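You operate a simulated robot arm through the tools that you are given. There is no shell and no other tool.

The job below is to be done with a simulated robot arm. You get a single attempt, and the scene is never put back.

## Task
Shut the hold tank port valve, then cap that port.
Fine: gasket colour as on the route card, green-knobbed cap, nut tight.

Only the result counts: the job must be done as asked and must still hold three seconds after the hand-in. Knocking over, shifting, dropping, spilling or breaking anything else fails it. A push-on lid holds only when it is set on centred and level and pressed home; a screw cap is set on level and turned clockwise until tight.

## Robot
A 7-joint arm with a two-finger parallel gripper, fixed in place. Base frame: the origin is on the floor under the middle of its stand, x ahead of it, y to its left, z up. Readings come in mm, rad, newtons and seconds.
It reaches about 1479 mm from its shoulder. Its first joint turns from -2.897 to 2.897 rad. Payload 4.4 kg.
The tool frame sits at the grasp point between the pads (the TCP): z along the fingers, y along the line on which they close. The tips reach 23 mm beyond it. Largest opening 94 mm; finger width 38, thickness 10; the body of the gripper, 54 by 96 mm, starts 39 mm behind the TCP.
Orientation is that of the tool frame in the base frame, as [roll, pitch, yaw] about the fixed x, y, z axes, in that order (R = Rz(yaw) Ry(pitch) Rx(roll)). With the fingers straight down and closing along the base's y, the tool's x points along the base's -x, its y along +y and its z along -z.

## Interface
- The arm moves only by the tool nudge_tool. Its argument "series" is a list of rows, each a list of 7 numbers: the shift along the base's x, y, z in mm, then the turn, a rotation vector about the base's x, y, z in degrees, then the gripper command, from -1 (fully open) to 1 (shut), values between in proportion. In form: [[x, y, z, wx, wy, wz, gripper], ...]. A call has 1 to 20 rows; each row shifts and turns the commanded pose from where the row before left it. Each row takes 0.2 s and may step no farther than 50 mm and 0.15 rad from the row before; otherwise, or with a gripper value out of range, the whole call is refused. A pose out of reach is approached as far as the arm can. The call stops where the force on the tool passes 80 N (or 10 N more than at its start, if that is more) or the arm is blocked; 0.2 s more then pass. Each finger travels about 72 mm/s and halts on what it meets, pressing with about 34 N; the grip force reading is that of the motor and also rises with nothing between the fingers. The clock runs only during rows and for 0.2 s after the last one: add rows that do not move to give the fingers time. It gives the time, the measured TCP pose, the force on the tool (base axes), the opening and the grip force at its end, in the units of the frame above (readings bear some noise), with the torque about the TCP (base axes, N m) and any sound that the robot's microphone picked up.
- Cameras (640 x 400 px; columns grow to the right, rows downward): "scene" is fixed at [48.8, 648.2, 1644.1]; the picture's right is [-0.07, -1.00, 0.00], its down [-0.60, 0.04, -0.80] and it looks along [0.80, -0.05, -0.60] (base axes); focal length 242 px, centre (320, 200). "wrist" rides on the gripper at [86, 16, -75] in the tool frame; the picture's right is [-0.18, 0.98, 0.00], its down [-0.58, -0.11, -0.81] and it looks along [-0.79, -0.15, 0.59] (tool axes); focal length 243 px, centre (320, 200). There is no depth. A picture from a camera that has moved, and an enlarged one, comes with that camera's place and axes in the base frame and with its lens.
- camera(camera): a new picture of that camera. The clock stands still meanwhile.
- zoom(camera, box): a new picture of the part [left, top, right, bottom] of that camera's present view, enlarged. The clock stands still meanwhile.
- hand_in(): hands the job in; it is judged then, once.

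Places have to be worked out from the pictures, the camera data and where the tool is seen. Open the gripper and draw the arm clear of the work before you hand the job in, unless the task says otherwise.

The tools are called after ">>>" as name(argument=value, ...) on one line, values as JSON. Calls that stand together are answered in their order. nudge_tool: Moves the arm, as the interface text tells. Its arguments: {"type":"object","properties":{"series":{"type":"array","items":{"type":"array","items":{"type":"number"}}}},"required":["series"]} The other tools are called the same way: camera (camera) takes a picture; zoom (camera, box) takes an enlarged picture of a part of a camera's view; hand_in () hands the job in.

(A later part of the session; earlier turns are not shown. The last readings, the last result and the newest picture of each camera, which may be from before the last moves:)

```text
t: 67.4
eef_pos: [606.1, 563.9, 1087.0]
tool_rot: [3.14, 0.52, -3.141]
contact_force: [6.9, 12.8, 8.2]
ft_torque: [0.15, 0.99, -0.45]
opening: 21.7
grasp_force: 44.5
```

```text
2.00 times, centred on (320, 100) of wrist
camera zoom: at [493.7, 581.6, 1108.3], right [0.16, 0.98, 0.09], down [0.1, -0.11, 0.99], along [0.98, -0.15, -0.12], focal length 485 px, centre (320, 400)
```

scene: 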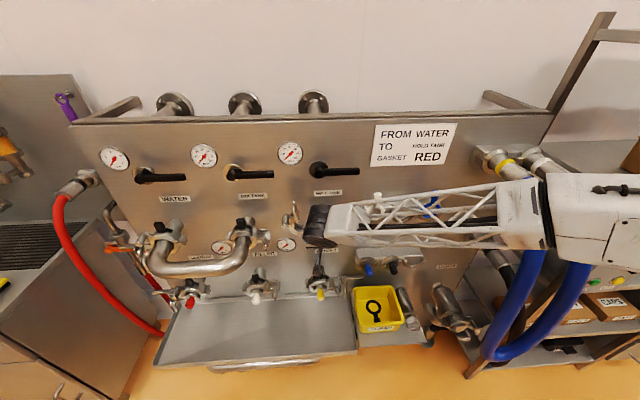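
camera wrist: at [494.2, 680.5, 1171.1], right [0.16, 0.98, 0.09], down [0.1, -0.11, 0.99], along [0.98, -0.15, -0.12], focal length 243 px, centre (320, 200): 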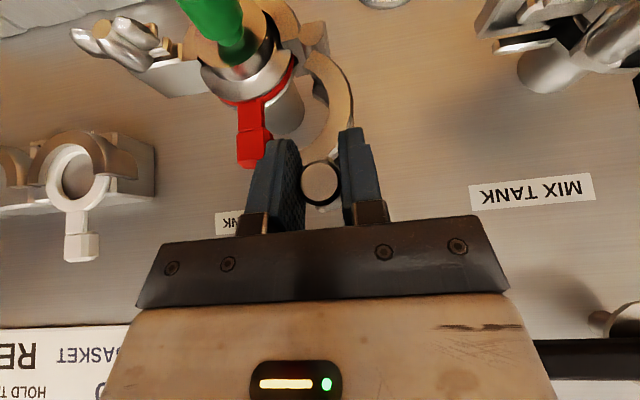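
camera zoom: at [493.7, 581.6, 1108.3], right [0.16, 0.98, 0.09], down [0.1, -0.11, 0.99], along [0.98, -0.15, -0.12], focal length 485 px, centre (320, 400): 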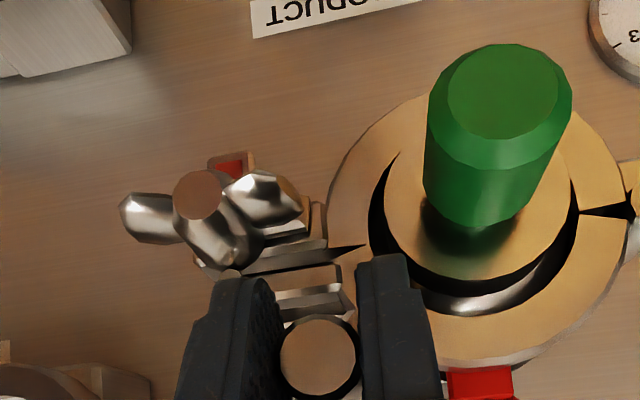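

Resistance is building as the grooves engage the flange. I'll press down a bit more to seat the half.

>>> nudge_tool(series=[[0, 0.3, -1.5, 0, 0, 0, 1]])

>>> nudge_tool(series=[[0, 0, -1.5, 0, 0, 0, 1]])

>>> zoom(camera="wrist", box=[200, 50, 400, 175])

>>> zoom(camera="scene", box=[280, 195, 360, 245])

```text
t: 67.8
eef_pos: [606.0, 564.9, 1085.7]
tool_rot: [3.141, 0.524, 3.138]
contact_force: [-5.3, 5.2, 24.8]
ft_torque: [0.08, 0.26, -0.5]
opening: 21.6
grasp_force: 44.7
```

```text
t: 68.2
eef_pos: [605.3, 565.4, 1083.6]
tool_rot: [3.139, 0.522, 3.141]
contact_force: [3.9, 16.4, 32.2]
ft_torque: [0.06, -0.41, -0.27]
opening: 21.5
grasp_force: 45.1
```

```text
3.20 times, centred on (300, 112) of wrist
camera zoom: at [493.6, 581.4, 1106.1], right [0.16, 0.98, 0.09], down [0.1, -0.11, 0.99], along [0.98, -0.15, -0.12], focal length 776 px, centre (384, 480)
```

zoom: 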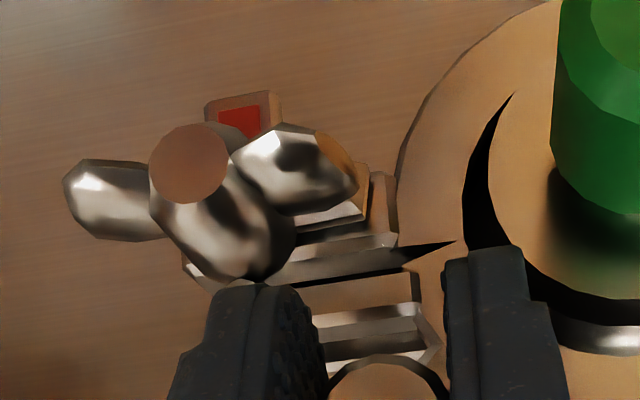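

```text
8.00 times, centred on (320, 220) of scene
camera zoom: at [48.8, 648.2, 1644.1], right [-0.07, -1.0, 0.0], down [-0.6, 0.04, -0.8], along [0.8, -0.05, -0.6], focal length 1939 px, centre (320, 40)
```

zoom: 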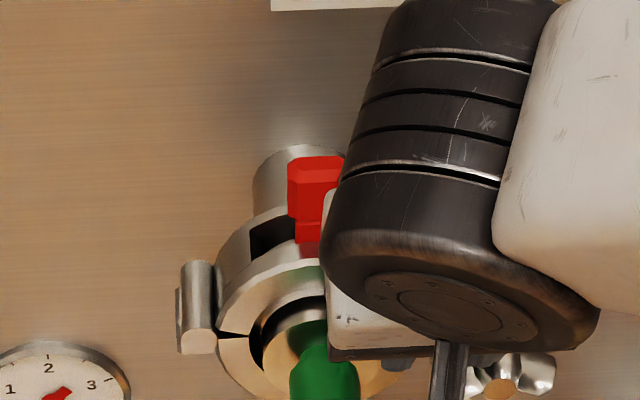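

A gap of about 2–3 mm remains on the nut side. I'll press a little further, staying under the force limit, and compare it with a neighbouring closed clamp.

>>> nudge_tool(series=[[0, 0.5, -1.5, 0, 0, 0, 1]])

>>> nudge_tool(series=[[0, 0.5, -1.2, 0, 0, 0, 1]])

>>> zoom(camera="wrist", box=[200, 50, 400, 175])

```text
t: 68.6
eef_pos: [605.6, 565.6, 1081.7]
tool_rot: [3.141, 0.523, -3.141]
contact_force: [2.1, 13.6, 30.2]
ft_torque: [0.01, -0.44, -0.18]
opening: 21.8
grasp_force: 45.0
```

```text
t: 69.0
eef_pos: [605.2, 564.6, 1079.7]
tool_rot: [-3.14, 0.522, -3.141]
contact_force: [-1.0, 6.9, 28.4]
ft_torque: [-0.04, -0.36, 0.5]
opening: 21.9
grasp_force: 44.7
```

```text
3.20 times, centred on (300, 112) of wrist
camera zoom: at [493.4, 581.6, 1101.4], right [0.16, 0.98, 0.09], down [0.1, -0.11, 0.99], along [0.98, -0.15, -0.12], focal length 776 px, centre (384, 480)
```

zoom: 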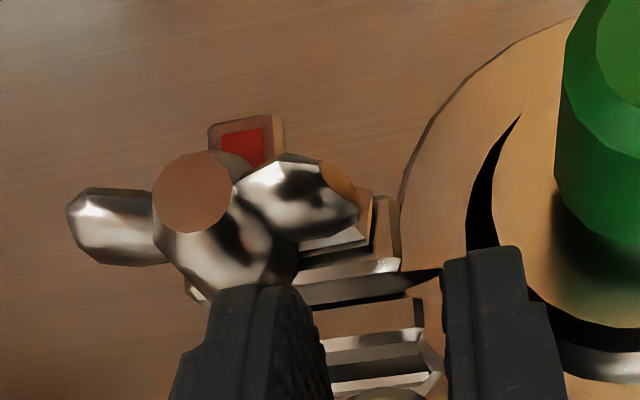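

The fingers are now slipping on the post, so the half is against its stop and the remaining gap may be the normal untightened state. I'll release and back off to compare it with the neighbouring clamps.

>>> nudge_tool(series=[[0, 0, 0, 0, 0, 0, 0.35], [0, 0, 0, 0, 0, 0, 0.35], [-8, 0, 14, 0, 0, 0, 0.35], [-15, 0, 26, 0, 0, 0, 0.35], [-22, 0, 36, 0, 0, 0, 0.35], [-35, -10, 30, 0, 0, 0, 0.35], [-35, -20, 10, 0, 0, 0, 0.35]])

>>> camera(camera="wrist")

>>> zoom(camera="scene", box=[280, 195, 360, 245])

>>> zoom(camera="wrist", box=[280, 20, 440, 120])

```text
t: 70.6
eef_pos: [490.8, 534.9, 1194.8]
tool_rot: [-3.141, 0.521, -3.142]
contact_force: [0.3, -0.3, -0.7]
ft_torque: [-0.01, 0.01, 0.0]
opening: 30.5
grasp_force: 0.0
```

```text
taken
camera wrist: at [379.2, 552.7, 1216.8], right [0.16, 0.98, 0.09], down [0.1, -0.11, 0.99], along [0.98, -0.15, -0.12], focal length 243 px, centre (320, 200)
```

wrist: 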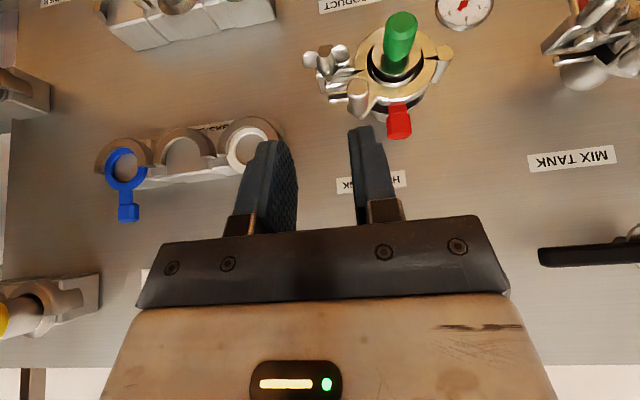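

```text
8.00 times, centred on (320, 220) of scene
camera zoom: at [48.8, 648.2, 1644.1], right [-0.07, -1.0, 0.0], down [-0.6, 0.04, -0.8], along [0.8, -0.05, -0.6], focal length 1939 px, centre (320, 40)
```

zoom: 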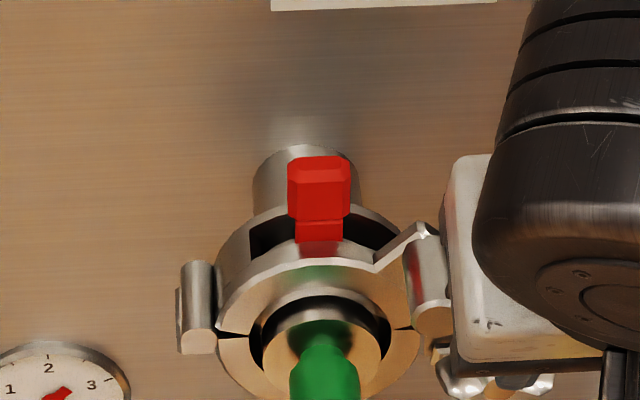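

```text
4.00 times, centred on (360, 70) of wrist
camera zoom: at [379.2, 552.7, 1216.8], right [0.16, 0.98, 0.09], down [0.1, -0.11, 0.99], along [0.98, -0.15, -0.12], focal length 970 px, centre (160, 720)
```

zoom: 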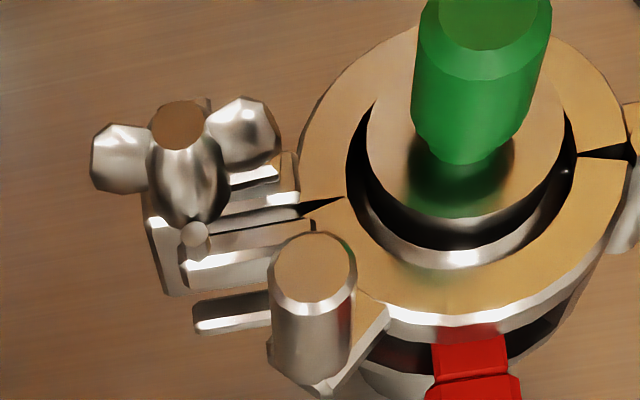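

The half stays closed with the tab in its slot. I'll compare the gap and nut position with the factory-closed clamps on the lower row.

>>> zoom(camera="scene", box=[300, 262, 348, 292])

>>> zoom(camera="scene", box=[236, 266, 284, 296])

>>> zoom(camera="wrist", box=[530, 0, 640, 100])

>>> zoom(camera="scene", box=[222, 205, 286, 245])

```text
13.33 times, centred on (324, 277) of scene
camera zoom: at [48.8, 648.2, 1644.1], right [-0.07, -1.0, 0.0], down [-0.6, 0.04, -0.8], along [0.8, -0.05, -0.6], focal length 3231 px, centre (267, -827)
```

zoom: 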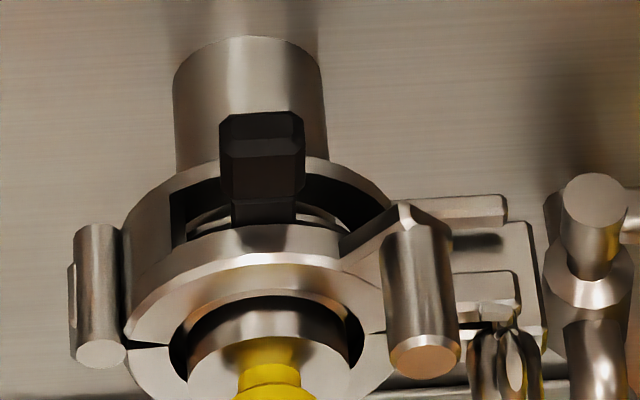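

```text
13.33 times, centred on (260, 281) of scene
camera zoom: at [48.8, 648.2, 1644.1], right [-0.07, -1.0, 0.0], down [-0.6, 0.04, -0.8], along [0.8, -0.05, -0.6], focal length 3231 px, centre (1120, -880)
```

zoom: 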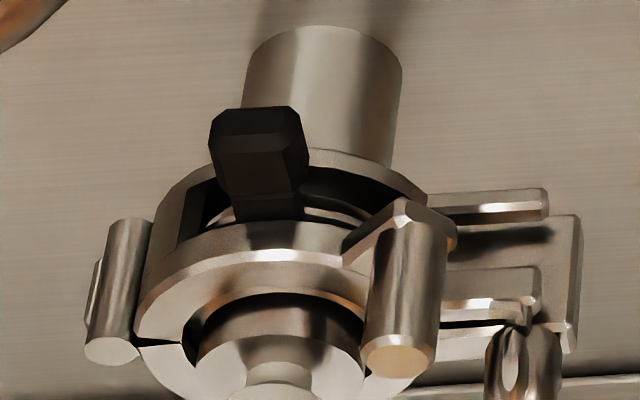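

```text
4.00 times, centred on (585, 50) of wrist
camera zoom: at [379.2, 552.7, 1216.8], right [0.16, 0.98, 0.09], down [0.1, -0.11, 0.99], along [0.98, -0.15, -0.12], focal length 970 px, centre (-740, 800)
```

zoom: 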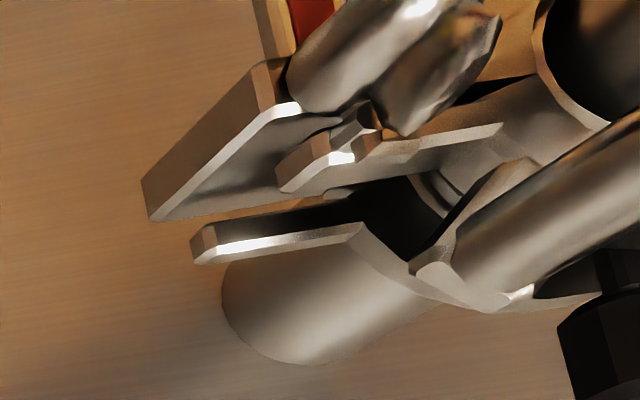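

```text
10.00 times, centred on (254, 225) of scene
camera zoom: at [48.8, 648.2, 1644.1], right [-0.07, -1.0, 0.0], down [-0.6, 0.04, -0.8], along [0.8, -0.05, -0.6], focal length 2423 px, centre (980, -50)
```

zoom: 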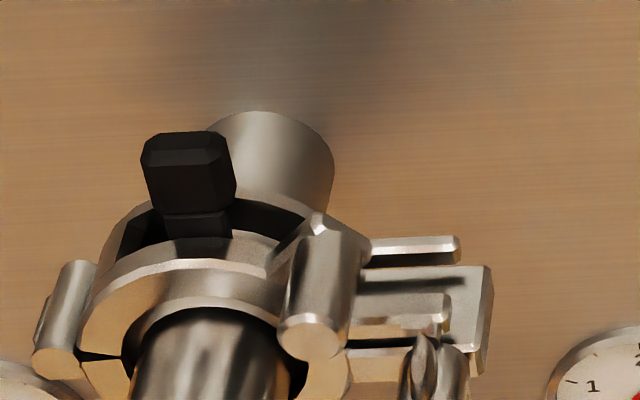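

My clamp matches the factory-closed ones; the difference is the nut. Theirs have the wings vertical (tight), while mine has the wings horizontal. The nut axis is along x near (y 537, z 1039). I'll pitch the tool to point straight at the panel so I can turn the nut about x.

>>> nudge_tool(series=[[-6, -2, -6, 0, -7.5, 0, 0.2], [-6, -2, -6, 0, -7.5, 0, 0.2], [-6, -2, -6, 0, -7.5, 0, 0.2], [-6, -2, -6, 0, -7.5, 0, 0.2], [-6, 0, -6, 0, -7.5, 0, 0.2], [-6, 0, -6, 0, -7.5, 0, 0.2], [0, 0, -6, 0, -7.5, 0, 0.2], [0, 0, -6, 0, -7.5, 0, 0.2]])

>>> camera(camera="wrist")

>>> camera(camera="scene")

```text
t: 72.4
eef_pos: [455.6, 526.9, 1146.9]
tool_rot: [-2.432, 1.57, -2.432]
contact_force: [0.1, 0.1, -0.3]
ft_torque: [-0.03, 0.01, 0.0]
opening: 37.5
grasp_force: 0.0
```

```text
taken
camera wrist: at [380.7, 543.4, 1061.4], right [0.0, 0.98, 0.18], down [-0.81, -0.11, 0.58], along [0.59, -0.15, 0.79], focal length 243 px, centre (320, 200)
```

wrist: 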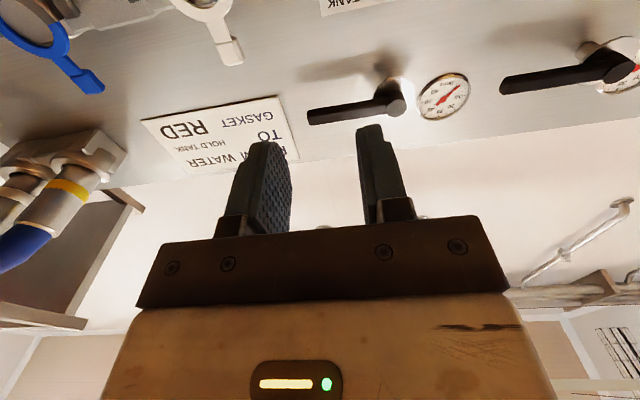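

```text
taken
```

scene: 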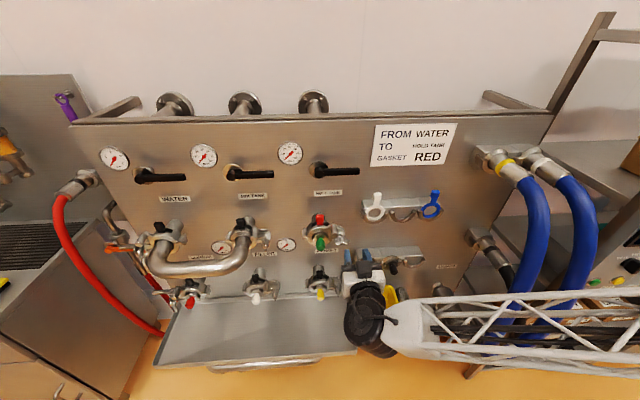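

The tool now points straight at the panel. Next I'll roll it −90° about x so the fingers close vertically, leaving the full clockwise travel for tightening.

>>> nudge_tool(series=[[0, 0, 0, -7.5, 0, 0, 0.2], [0, 0, 0, -7.5, 0, 0, 0.2], [0, 0, 0, -7.5, 0, 0, 0.2], [0, 0, 0, -7.5, 0, 0, 0.2], [0, 0, 0, -7.5, 0, 0, 0.2], [0, 0, 0, -7.5, 0, 0, 0.2], [0, 0, 0, -7.5, 0, 0, 0.2], [0, 0, 0, -7.5, 0, 0, 0.2], [0, 0, 0, -7.5, 0, 0, 0.2], [0, 0, 0, -7.5, 0, 0, 0.2], [0, 0, 0, -7.5, 0, 0, 0.2], [0, 0, 0, -7.5, 0, 0, 0.2]])

>>> camera(camera="wrist")

>>> zoom(camera="scene", box=[280, 195, 440, 295])

```text
t: 75.0
eef_pos: [454.8, 526.5, 1148.3]
tool_rot: [-1.571, -0.001, -1.572]
contact_force: [0.4, 0.2, -0.4]
ft_torque: [0.04, 0.0, 0.03]
opening: 37.8
grasp_force: 0.2
```

```text
taken
camera wrist: at [380.1, 441.3, 1131.7], right [0.0, 0.18, -0.98], down [-0.81, 0.58, 0.11], along [0.59, 0.79, 0.15], focal length 243 px, centre (320, 200)
```

wrist: 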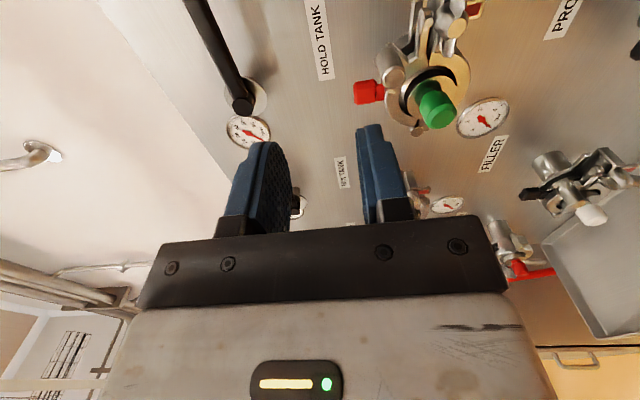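

```text
4.00 times, centred on (360, 245) of scene
camera zoom: at [48.8, 648.2, 1644.1], right [-0.07, -1.0, 0.0], down [-0.6, 0.04, -0.8], along [0.8, -0.05, -0.6], focal length 969 px, centre (160, 20)
```

zoom: 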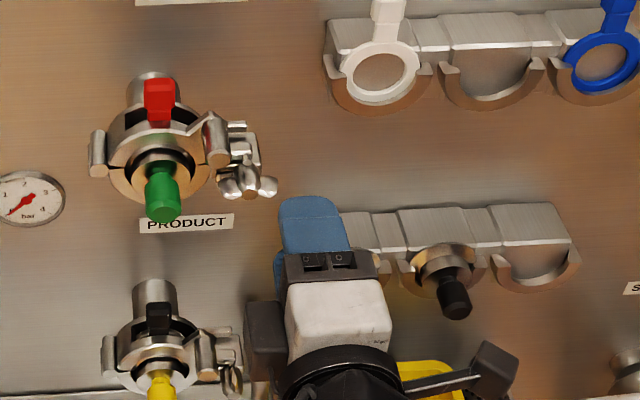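

The roll worked. Before approaching, I'll look closely at the nut from both cameras.

>>> zoom(camera="scene", box=[320, 218, 360, 248])

>>> zoom(camera="wrist", box=[340, 0, 500, 140])

```text
13.33 times, centred on (340, 233) of scene
camera zoom: at [48.8, 648.2, 1644.1], right [-0.07, -1.0, 0.0], down [-0.6, 0.04, -0.8], along [0.8, -0.05, -0.6], focal length 3231 px, centre (53, -240)
```

zoom: 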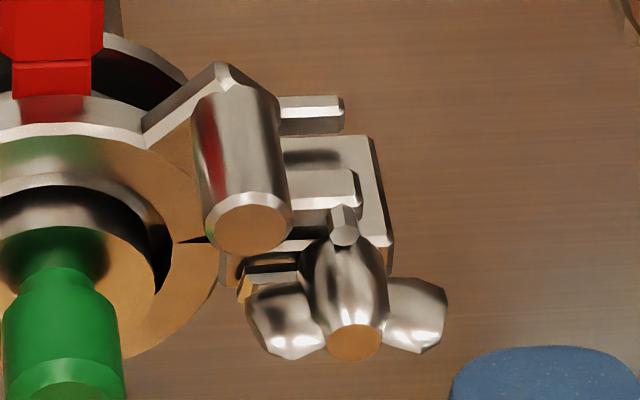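

```text
2.86 times, centred on (420, 70) of wrist
camera zoom: at [380.1, 441.3, 1131.7], right [0.0, 0.18, -0.98], down [-0.81, 0.58, 0.11], along [0.59, 0.79, 0.15], focal length 693 px, centre (34, 571)
```

zoom: 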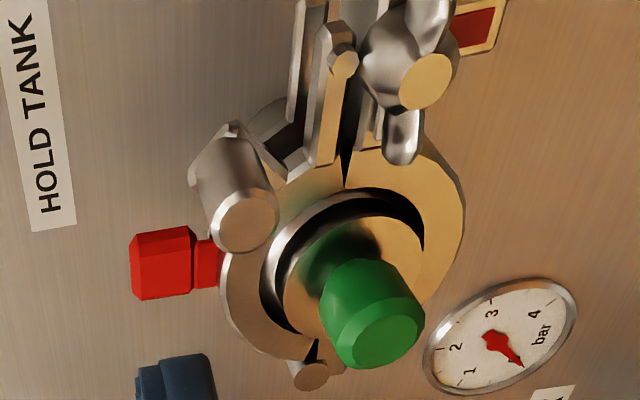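

The nut axis is at about y = 536, z = 1039, with its front end near x = 605, a wing span of about 51 mm and a body about 21 mm in diameter. I'll line up in front of it.

>>> nudge_tool(series=[[5, 3.2, -36.5, 0, 0, 0, 0.2], [5, 3.2, -36.5, 0, 0, 0, 0.2], [5, 3.2, -36.3, 0, 0, 0, 0.2], [42, 0, 0, 0, 0, 0, 0.2], [42, 0, 0, 0, 0, 0, 0.2]])

>>> camera(camera="wrist")

>>> zoom(camera="wrist", box=[220, 60, 420, 185])

>>> zoom(camera="scene", box=[300, 208, 380, 258])

```text
t: 76.2
eef_pos: [554.8, 536.6, 1039.4]
tool_rot: [-1.572, 0.0, -1.572]
contact_force: [0.2, -1.0, -0.3]
ft_torque: [0.0, 0.03, -0.02]
opening: 37.7
grasp_force: 0.0
```

```text
taken
camera wrist: at [479.2, 450.7, 1024.1], right [0.0, 0.18, -0.98], down [-0.81, 0.58, 0.11], along [0.59, 0.79, 0.15], focal length 243 px, centre (320, 200)
```

wrist: 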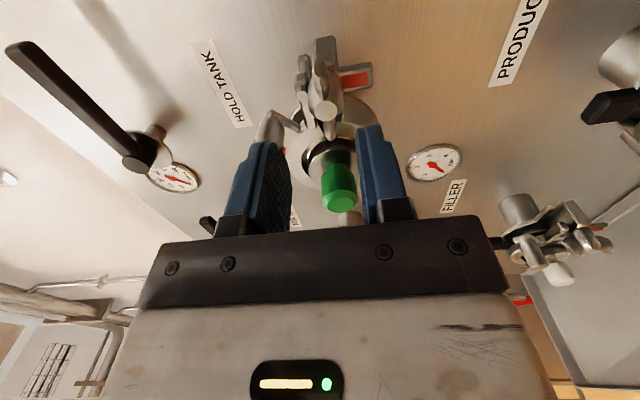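

```text
3.20 times, centred on (320, 122) of wrist
camera zoom: at [479.2, 450.7, 1024.1], right [0.0, 0.18, -0.98], down [-0.81, 0.58, 0.11], along [0.59, 0.79, 0.15], focal length 776 px, centre (320, 448)
```

zoom: 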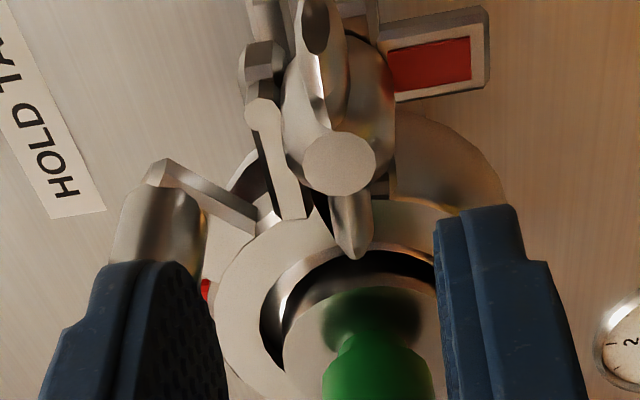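

```text
8.00 times, centred on (340, 233) of scene
camera zoom: at [48.8, 648.2, 1644.1], right [-0.07, -1.0, 0.0], down [-0.6, 0.04, -0.8], along [0.8, -0.05, -0.6], focal length 1939 px, centre (160, -64)
```

zoom: 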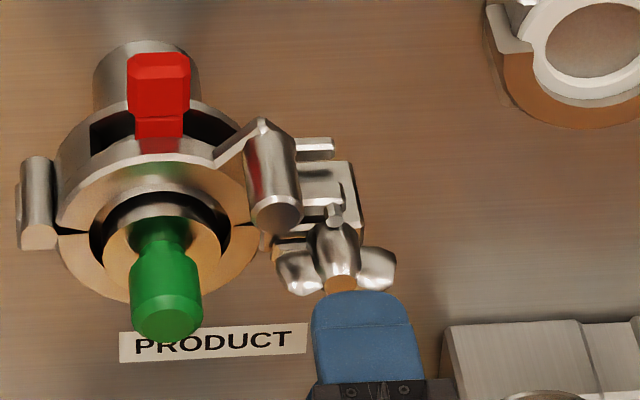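

I can see the nut and a red indicator plate just below it. The nut axis is about 2.5 mm below my tool line, so I'll correct that and move forward around the nut.

>>> nudge_tool(series=[[10, -1, -2.5, 0, 0, 0, 0.2], [12, 0, 0, 0, 0, 0, 0.2], [12, 0, 0, 0, 0, 0, 0.2]])

>>> zoom(camera="wrist", box=[220, 60, 420, 185])

>>> zoom(camera="scene", box=[300, 208, 380, 258])

```text
t: 77.0
eef_pos: [588.1, 535.8, 1036.2]
tool_rot: [-1.57, 0.0, -1.572]
contact_force: [0.6, 0.7, 0.1]
ft_torque: [0.01, 0.0, 0.01]
opening: 37.6
grasp_force: 0.0
```

```text
3.20 times, centred on (320, 122) of wrist
camera zoom: at [513.5, 449.3, 1020.4], right [0.0, 0.18, -0.98], down [-0.81, 0.58, 0.11], along [0.59, 0.79, 0.15], focal length 776 px, centre (320, 448)
```

zoom: 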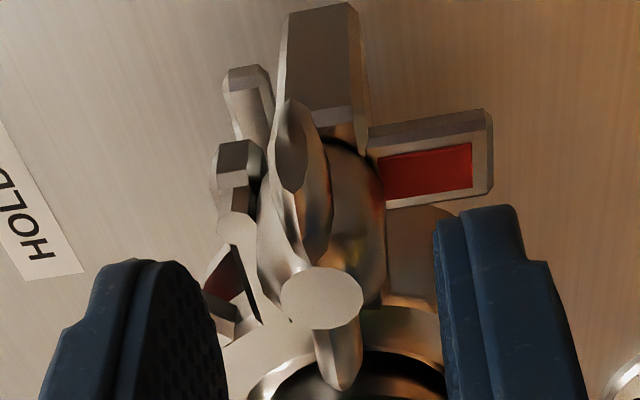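

```text
8.00 times, centred on (340, 233) of scene
camera zoom: at [48.8, 648.2, 1644.1], right [-0.07, -1.0, 0.0], down [-0.6, 0.04, -0.8], along [0.8, -0.05, -0.6], focal length 1939 px, centre (160, -64)
```

zoom: 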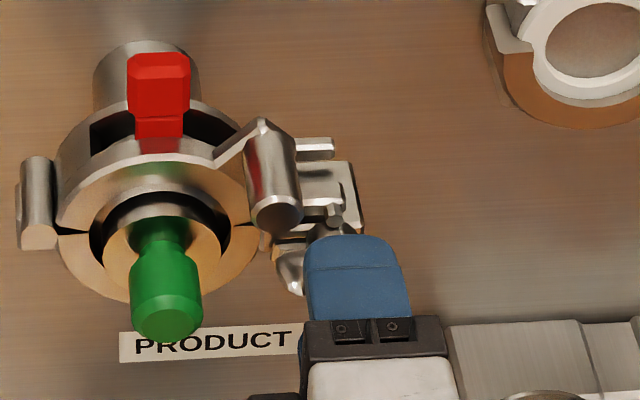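

The nut is centred between the pads. I'll move the last 16 mm forward and close on it.

>>> nudge_tool(series=[[8, 0, 0, 0, 0, 0, 0.2], [8, 0, 0, 0, 0, 0, 0.2]])

>>> nudge_tool(series=[[0, 0, 0, 0, 0, 0, 1], [0, 0, 0, 0, 0, 0, 1]])

>>> zoom(camera="wrist", box=[220, 60, 420, 185])

>>> zoom(camera="scene", box=[300, 208, 380, 258])

```text
t: 77.6
eef_pos: [603.9, 535.2, 1035.6]
tool_rot: [-1.571, -0.001, -1.571]
contact_force: [0.2, -0.2, 0.2]
ft_torque: [-0.01, -0.01, -0.01]
opening: 37.7
grasp_force: 0.0
```

```text
t: 78.2
eef_pos: [604.9, 536.2, 1035.4]
tool_rot: [-1.569, -0.001, -1.571]
contact_force: [0.7, -1.1, 10.6]
ft_torque: [0.01, 0.21, -0.15]
opening: 21.8
grasp_force: 44.4
```

```text
3.20 times, centred on (320, 122) of wrist
camera zoom: at [530.0, 449.9, 1020.1], right [0.0, 0.18, -0.98], down [-0.81, 0.58, 0.11], along [0.59, 0.79, 0.15], focal length 776 px, centre (320, 448)
```

zoom: 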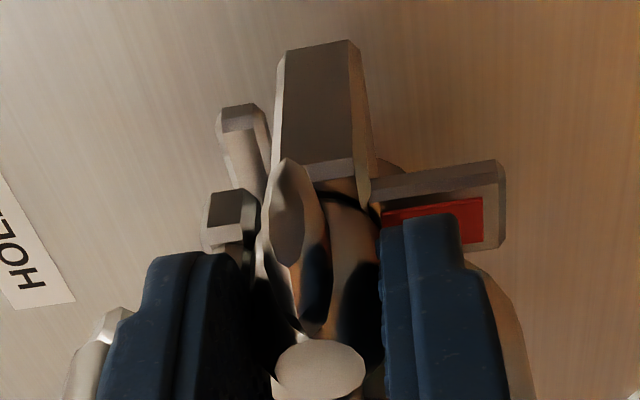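

```text
8.00 times, centred on (340, 233) of scene
camera zoom: at [48.8, 648.2, 1644.1], right [-0.07, -1.0, 0.0], down [-0.6, 0.04, -0.8], along [0.8, -0.05, -0.6], focal length 1939 px, centre (160, -64)
```

zoom: 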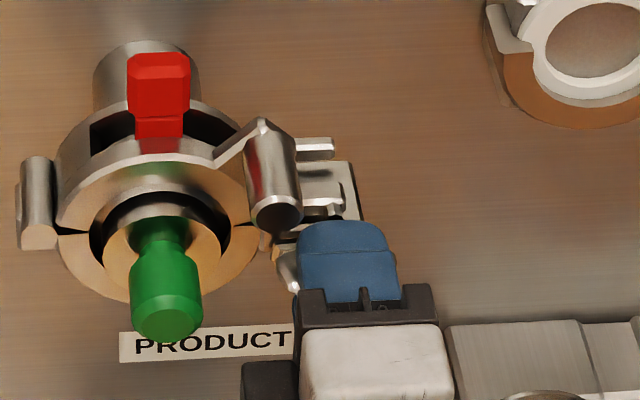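

I have the nut at 21.8 mm. I'll centre in z slightly and start turning clockwise (+x) in small increments, watching the torque.

>>> nudge_tool(series=[[0, 0, 0.8, 0, 0, 0, 1], [0, 0, 0, 7.5, 0, 0, 1], [0, 0, 0, 7.5, 0, 0, 1]])

>>> nudge_tool(series=[[0, 0, 0, 7.5, 0, 0, 1], [0, 0, 0, 7.5, 0, 0, 1]])

>>> zoom(camera="wrist", box=[220, 60, 420, 185])

>>> zoom(camera="scene", box=[300, 208, 380, 258])

```text
t: 79.0
eef_pos: [604.4, 534.6, 1037.5]
tool_rot: [-1.571, 0.262, -1.572]
contact_force: [25.0, 21.1, -2.8]
ft_torque: [0.0, 0.33, 0.71]
opening: 21.4
grasp_force: 44.9
```

```text
t: 79.6
eef_pos: [603.5, 535.0, 1035.7]
tool_rot: [-1.573, 0.523, -1.574]
contact_force: [12.9, 6.5, -8.2]
ft_torque: [0.0, 0.08, 1.03]
opening: 21.6
grasp_force: 44.9
```

```text
3.20 times, centred on (320, 122) of wrist
camera zoom: at [529.3, 469.1, 978.9], right [0.0, 0.65, -0.76], down [-0.8, 0.45, 0.39], along [0.59, 0.61, 0.52], focal length 776 px, centre (320, 448)
```

zoom: 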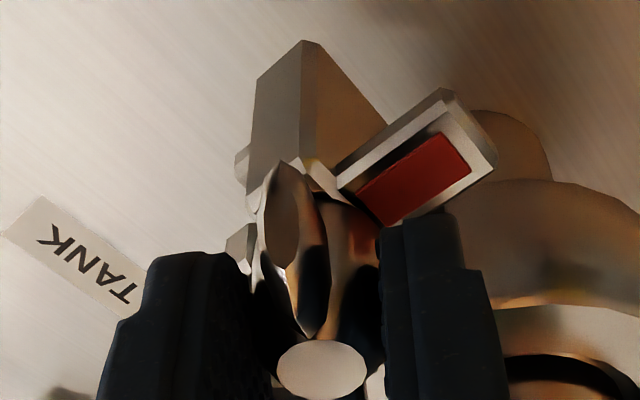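

```text
8.00 times, centred on (340, 233) of scene
camera zoom: at [48.8, 648.2, 1644.1], right [-0.07, -1.0, 0.0], down [-0.6, 0.04, -0.8], along [0.8, -0.05, -0.6], focal length 1939 px, centre (160, -64)
```

zoom: 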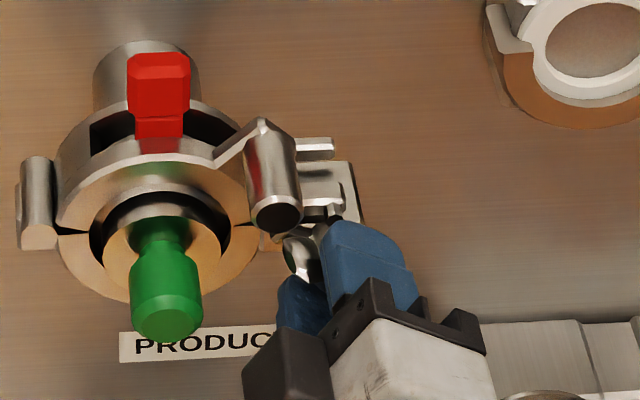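

The nut turns freely with the gripper and draws slightly inward, like a thread. I'll keep turning, following in slightly.

>>> nudge_tool(series=[[0.3, 0, 0.5, 7.5, 0, 0, 1], [0.2, 0, 0, 7.5, 0, 0, 1], [0.2, 0, 0, 7.5, 0, 0, 1], [0.2, 0, 0, 7.5, 0, 0, 1]])

>>> nudge_tool(series=[[0.2, 0, 0, 7.5, 0, 0, 1], [0.2, 0, 0, 7.5, 0, 0, 1], [0.2, 0, 0, 7.5, 0, 0, 1], [0.2, 0, 0, 7.5, 0, 0, 1]])

>>> zoom(camera="scene", box=[300, 208, 380, 258])

>>> zoom(camera="wrist", box=[220, 60, 420, 185])

```text
t: 80.6
eef_pos: [603.7, 535.8, 1033.8]
tool_rot: [-1.578, 1.046, -1.577]
contact_force: [-11.2, 15.8, -21.8]
ft_torque: [-0.08, 1.05, -0.49]
opening: 21.7
grasp_force: 44.9
```

```text
t: 81.6
eef_pos: [604.6, 535.8, 1036.2]
tool_rot: [2.446, 1.569, 2.444]
contact_force: [-23.9, 14.1, -18.5]
ft_torque: [-0.01, 0.23, 0.62]
opening: 21.7
grasp_force: 45.3
```

```text
8.00 times, centred on (340, 233) of scene
camera zoom: at [48.8, 648.2, 1644.1], right [-0.07, -1.0, 0.0], down [-0.6, 0.04, -0.8], along [0.8, -0.05, -0.6], focal length 1939 px, centre (160, -64)
```

zoom: 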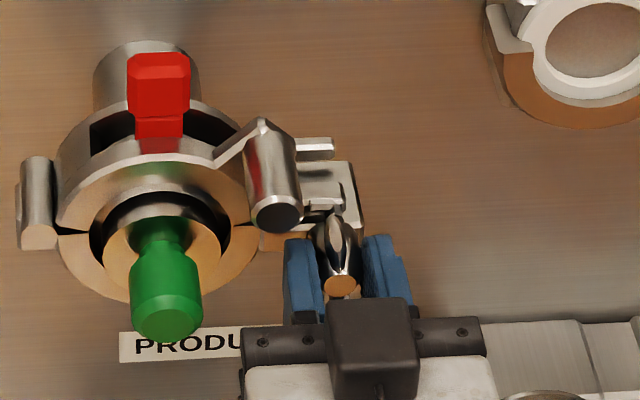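

```text
3.20 times, centred on (320, 122) of wrist
camera zoom: at [530.7, 552.8, 950.5], right [0.0, 0.98, 0.19], down [-0.81, -0.11, 0.58], along [0.59, -0.15, 0.79], focal length 776 px, centre (320, 448)
```

zoom: 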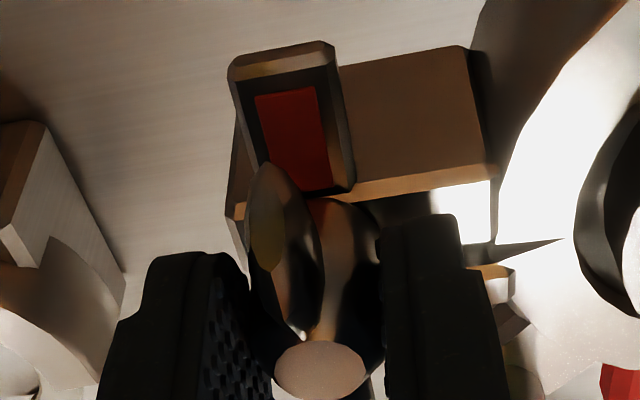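

That's 90° with the wings vertical and no tightening torque yet; I'd pushed in too far (Fx −24 N). I'll relieve the side loads and continue turning clockwise.

>>> nudge_tool(series=[[-1.7, 0.7, -1.0, 0, 0, 0, 1], [0, 0, 0, 7.5, 0, 0, 1], [0, 0, 0, 7.5, 0, 0, 1]])

>>> nudge_tool(series=[[0, 0, 0, 7.5, 0, 0, 1], [0, 0, 0, 7.5, 0, 0, 1]])

>>> zoom(camera="wrist", box=[220, 60, 420, 185])

```text
t: 82.4
eef_pos: [603.7, 534.8, 1037.6]
tool_rot: [1.572, 1.306, 1.568]
contact_force: [21.2, -17.1, 5.2]
ft_torque: [-0.09, -0.14, 0.15]
opening: 21.4
grasp_force: 44.3
```

```text
t: 83.0
eef_pos: [603.6, 535.4, 1036.2]
tool_rot: [1.574, 1.047, 1.572]
contact_force: [13.2, -11.3, 6.0]
ft_torque: [-3.0, -0.56, -0.14]
opening: 29.3
grasp_force: 44.8
```

```text
3.20 times, centred on (320, 122) of wrist
camera zoom: at [528.7, 593.8, 969.7], right [0.0, 0.76, 0.65], down [-0.81, -0.39, 0.45], along [0.59, -0.53, 0.61], focal length 776 px, centre (320, 448)
```

zoom: 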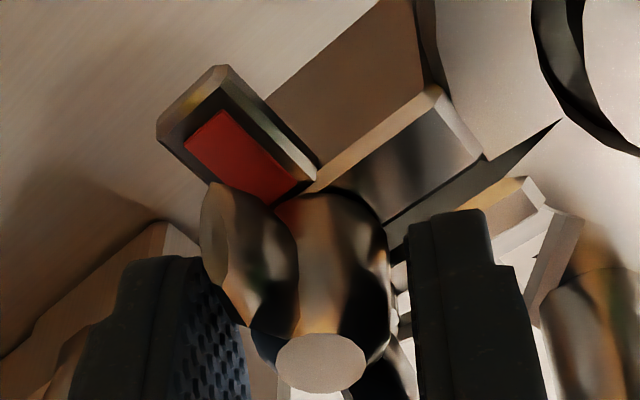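

Real resistance now: −3.0 N·m, and the wings began wedging the fingers open. The nut stopped turning after about 100°. I'll open, back off a little, and look at the nut.

>>> nudge_tool(series=[[0, 0, 0, 0, 0, 0, -0.1], [0, 0, 0, 0, 0, 0, -0.1], [-15, 0, 0, 0, 0, 0, -0.1], [-25, 0, 0, 0, 0, 0, -0.1]])

>>> zoom(camera="scene", box=[300, 208, 380, 258])

>>> camera(camera="wrist")

>>> zoom(camera="wrist", box=[220, 60, 420, 185])

```text
t: 84.0
eef_pos: [564.8, 536.5, 1034.7]
tool_rot: [1.575, 1.049, 1.575]
contact_force: [-0.1, -0.1, -0.8]
ft_torque: [-0.02, -0.01, 0.0]
opening: 51.5
grasp_force: 0.1
```

```text
8.00 times, centred on (340, 233) of scene
camera zoom: at [48.8, 648.2, 1644.1], right [-0.07, -1.0, 0.0], down [-0.6, 0.04, -0.8], along [0.8, -0.05, -0.6], focal length 1939 px, centre (160, -64)
```

zoom: 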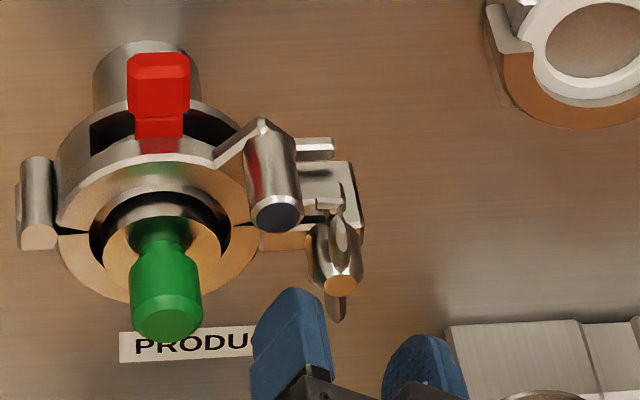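

```text
taken
camera wrist: at [490.0, 593.7, 968.7], right [0.0, 0.76, 0.65], down [-0.81, -0.38, 0.45], along [0.59, -0.52, 0.61], focal length 243 px, centre (320, 200)
```

wrist: 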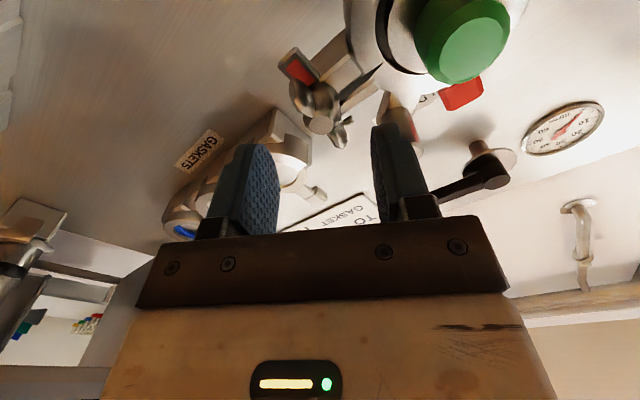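

```text
3.20 times, centred on (320, 122) of wrist
camera zoom: at [490.0, 593.7, 968.7], right [0.0, 0.76, 0.65], down [-0.81, -0.38, 0.45], along [0.59, -0.52, 0.61], focal length 776 px, centre (320, 448)
```

zoom: 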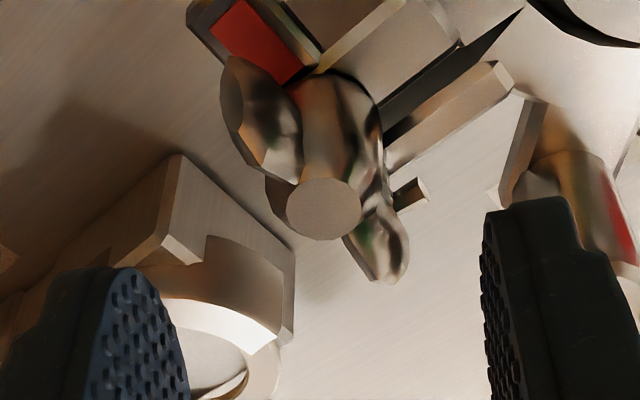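

The wings now sit vertical like those on the finished clamps. I'll compare magnified views of my clamp and a factory-tight one, particularly the gap on the nut side.

>>> zoom(camera="scene", box=[300, 216, 348, 246])

>>> zoom(camera="scene", box=[310, 272, 350, 297])

>>> zoom(camera="scene", box=[246, 276, 286, 301])

>>> zoom(camera="scene", box=[322, 220, 354, 240])

```text
13.33 times, centred on (324, 231) of scene
camera zoom: at [48.8, 648.2, 1644.1], right [-0.07, -1.0, 0.0], down [-0.6, 0.04, -0.8], along [0.8, -0.05, -0.6], focal length 3231 px, centre (267, -213)
```

zoom: 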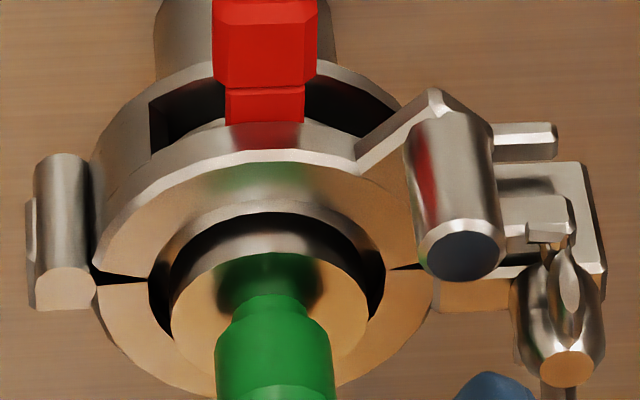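

```text
16.00 times, centred on (330, 284) of scene
camera zoom: at [48.8, 648.2, 1644.1], right [-0.07, -1.0, 0.0], down [-0.6, 0.04, -0.8], along [0.8, -0.05, -0.6], focal length 3877 px, centre (160, -1152)
```

zoom: 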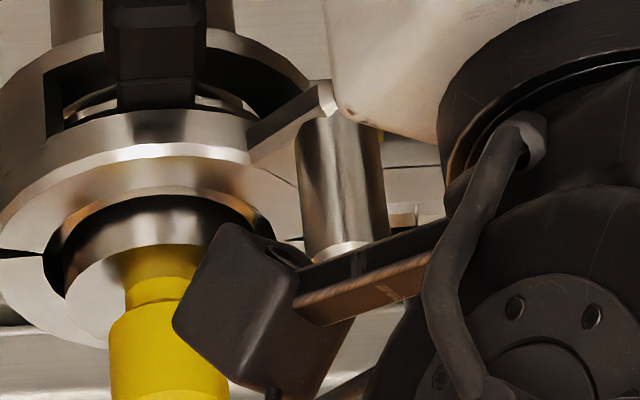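

```text
16.00 times, centred on (266, 288) of scene
camera zoom: at [48.8, 648.2, 1644.1], right [-0.07, -1.0, 0.0], down [-0.6, 0.04, -0.8], along [0.8, -0.05, -0.6], focal length 3877 px, centre (1184, -1216)
```

zoom: 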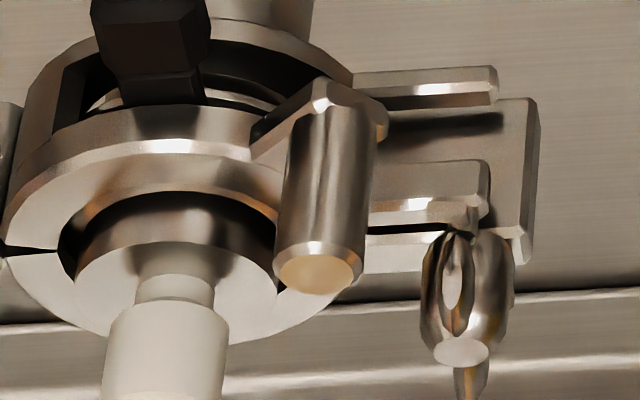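

```text
16.00 times, centred on (338, 230) of scene
camera zoom: at [48.8, 648.2, 1644.1], right [-0.07, -1.0, 0.0], down [-0.6, 0.04, -0.8], along [0.8, -0.05, -0.6], focal length 3877 px, centre (32, -280)
```

zoom: 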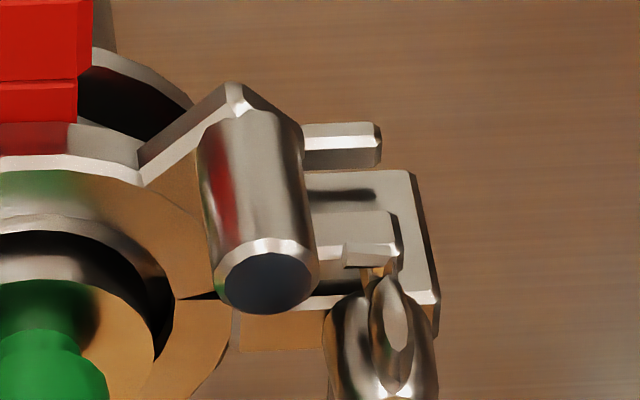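

My clamp looks close to the factory ones, though its nut-side split gap is perhaps 1 mm wider. I'll regrip squarely on the vertical wings and apply more clockwise torque to confirm it's tight.

>>> nudge_tool(series=[[0, 0, 0, -7.5, 0, 0, 0.1], [0, 0, 0, -7.5, 0, 0, 0.1], [0, 0, 0, -7.5, 0, 0, 0.1], [0, 0, 0, -7.5, 0, 0, 0.1]])

>>> zoom(camera="wrist", box=[220, 60, 420, 185])

>>> zoom(camera="scene", box=[320, 218, 368, 248])

```text
t: 85.0
eef_pos: [564.8, 535.9, 1036.4]
tool_rot: [-2.3, 1.569, -2.301]
contact_force: [-0.4, -0.5, -0.1]
ft_torque: [0.0, 0.01, 0.01]
opening: 42.3
grasp_force: 0.0
```

```text
3.20 times, centred on (320, 122) of wrist
camera zoom: at [489.7, 552.8, 949.8], right [0.0, 0.98, 0.18], down [-0.81, -0.11, 0.58], along [0.59, -0.15, 0.79], focal length 776 px, centre (320, 448)
```

zoom: 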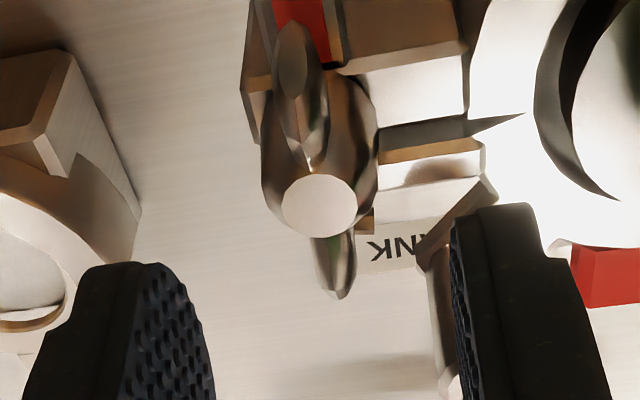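

```text
13.33 times, centred on (344, 233) of scene
camera zoom: at [48.8, 648.2, 1644.1], right [-0.07, -1.0, 0.0], down [-0.6, 0.04, -0.8], along [0.8, -0.05, -0.6], focal length 3231 px, centre (0, -240)
```

zoom: 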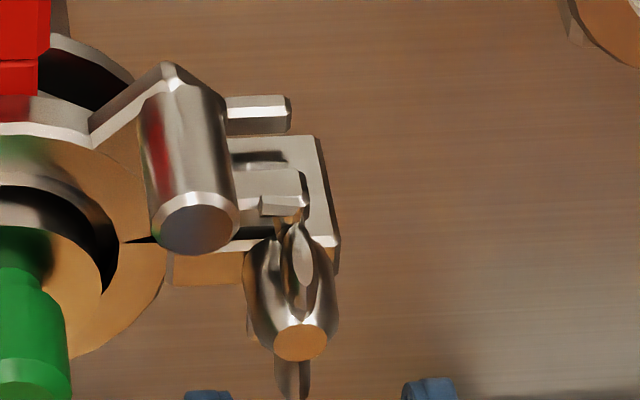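

The wings are within about 2° of vertical. To judge whether that's really tight, I'll compare nut angles with the other closed clamps at the same magnification.

>>> zoom(camera="scene", box=[250, 228, 282, 252])

>>> zoom(camera="scene", box=[260, 283, 292, 307])

>>> zoom(camera="scene", box=[328, 227, 360, 251])

>>> zoom(camera="scene", box=[166, 228, 198, 252])

```text
16.00 times, centred on (266, 240) of scene
camera zoom: at [48.8, 648.2, 1644.1], right [-0.07, -1.0, 0.0], down [-0.6, 0.04, -0.8], along [0.8, -0.05, -0.6], focal length 3877 px, centre (1184, -440)
```

zoom: 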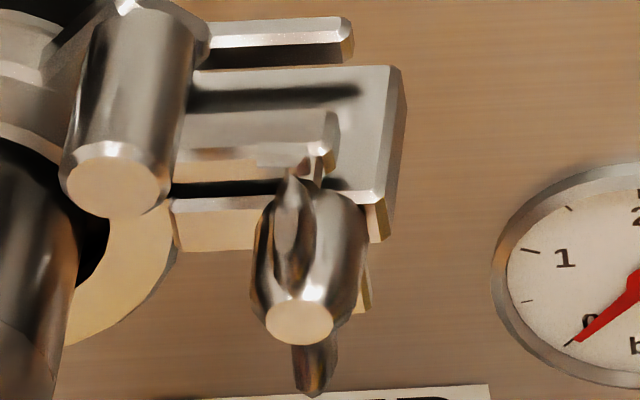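

```text
16.00 times, centred on (276, 295) of scene
camera zoom: at [48.8, 648.2, 1644.1], right [-0.07, -1.0, 0.0], down [-0.6, 0.04, -0.8], along [0.8, -0.05, -0.6], focal length 3877 px, centre (1024, -1320)
```

zoom: 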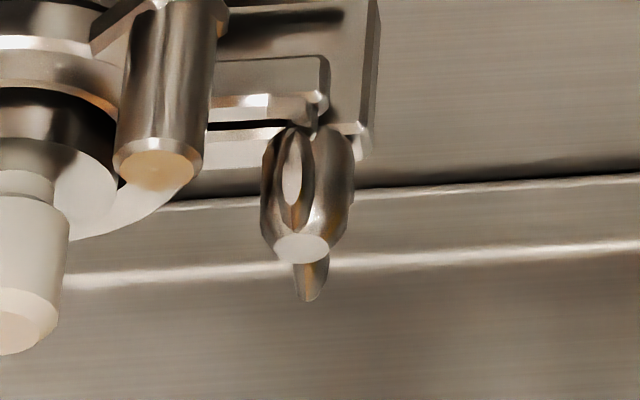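

```text
16.00 times, centred on (344, 239) of scene
camera zoom: at [48.8, 648.2, 1644.1], right [-0.07, -1.0, 0.0], down [-0.6, 0.04, -0.8], along [0.8, -0.05, -0.6], focal length 3877 px, centre (-64, -424)
```

zoom: 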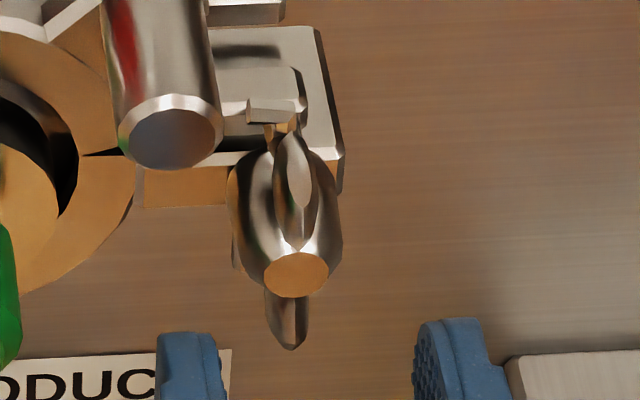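

```text
16.00 times, centred on (182, 240) of scene
camera zoom: at [48.8, 648.2, 1644.1], right [-0.07, -1.0, 0.0], down [-0.6, 0.04, -0.8], along [0.8, -0.05, -0.6], focal length 3877 px, centre (2528, -440)
```

zoom: 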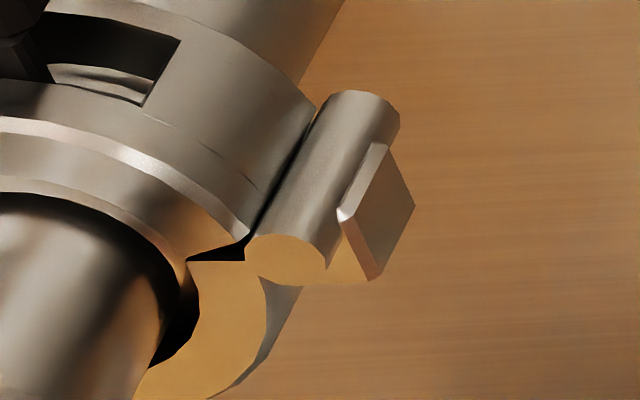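

The factory nuts look seated deeper than mine; I can see a bit of stud between my nut and the fork. I'll regrip the wings squarely and turn further.

>>> nudge_tool(series=[[15, 0, 1, 0, 0, 0, 0.1], [15, 0, 0, 0, 0, 0, 0.1], [10, 0, 0, 0, 0, 0, 0.1], [0, 0, 0, 0, 0, 0, 1], [0, 0, 0, 0, 0, 0, 1], [0, 0, 0, 0, 0, 0, 1]])

>>> zoom(camera="wrist", box=[220, 60, 420, 185])

```text
t: 86.4
eef_pos: [603.5, 535.0, 1036.2]
tool_rot: [-2.862, 1.568, -2.863]
contact_force: [-5.4, 7.0, 0.1]
ft_torque: [-0.03, 0.56, 0.49]
opening: 22.2
grasp_force: 45.2
```

```text
3.20 times, centred on (320, 122) of wrist
camera zoom: at [529.3, 552.6, 949.7], right [0.0, 0.98, 0.18], down [-0.81, -0.11, 0.58], along [0.59, -0.15, 0.79], focal length 776 px, centre (320, 448)
```

zoom: 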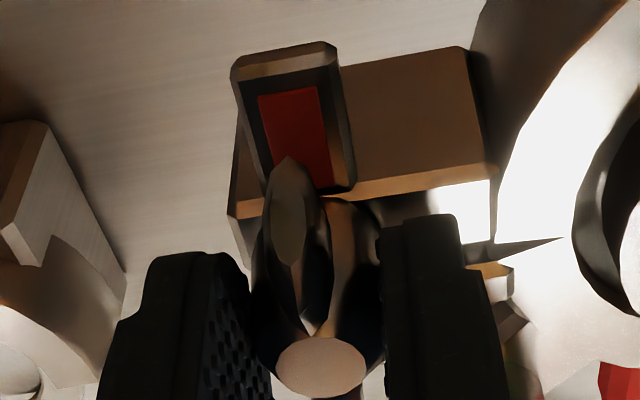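

Gripped squarely again at 22.2 mm. I'll turn clockwise step by step while watching torque and opening.

>>> nudge_tool(series=[[0, 0, 0, 7.5, 0, 0, 1]])

>>> nudge_tool(series=[[0, 0, 0, 7.5, 0, 0, 1]])

>>> nudge_tool(series=[[0, 0, 0, 5, 0, 0, 1]])

>>> zoom(camera="wrist", box=[220, 60, 420, 185])

```text
t: 86.8
eef_pos: [604.5, 536.1, 1035.1]
tool_rot: [1.587, 1.44, 1.589]
contact_force: [-0.9, 11.9, -5.0]
ft_torque: [-0.22, -0.06, 0.57]
opening: 21.9
grasp_force: 44.8
```

```text
t: 87.2
eef_pos: [603.9, 535.4, 1037.3]
tool_rot: [1.578, 1.308, 1.575]
contact_force: [-6.5, 2.9, -3.0]
ft_torque: [-0.04, -0.06, 0.4]
opening: 20.9
grasp_force: 44.4
```

```text
t: 87.6
eef_pos: [604.2, 536.1, 1036.0]
tool_rot: [1.574, 1.222, 1.571]
contact_force: [-2.6, 1.4, 4.7]
ft_torque: [-2.4, -0.73, 0.05]
opening: 21.6
grasp_force: 45.1
```

```text
3.20 times, centred on (320, 122) of wrist
camera zoom: at [529.5, 581.3, 961.3], right [0.0, 0.86, 0.51], down [-0.81, -0.3, 0.51], along [0.59, -0.41, 0.69], focal length 776 px, centre (320, 448)
```

zoom: 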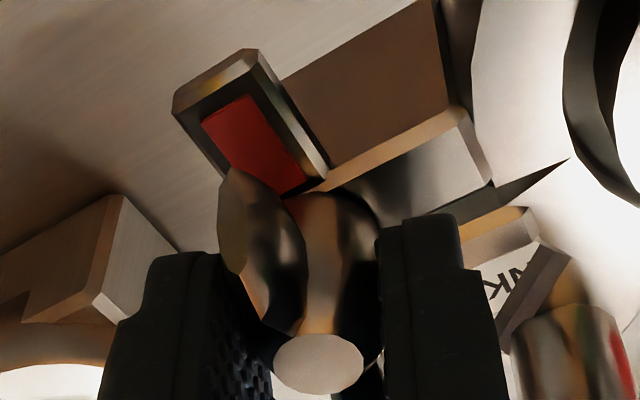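

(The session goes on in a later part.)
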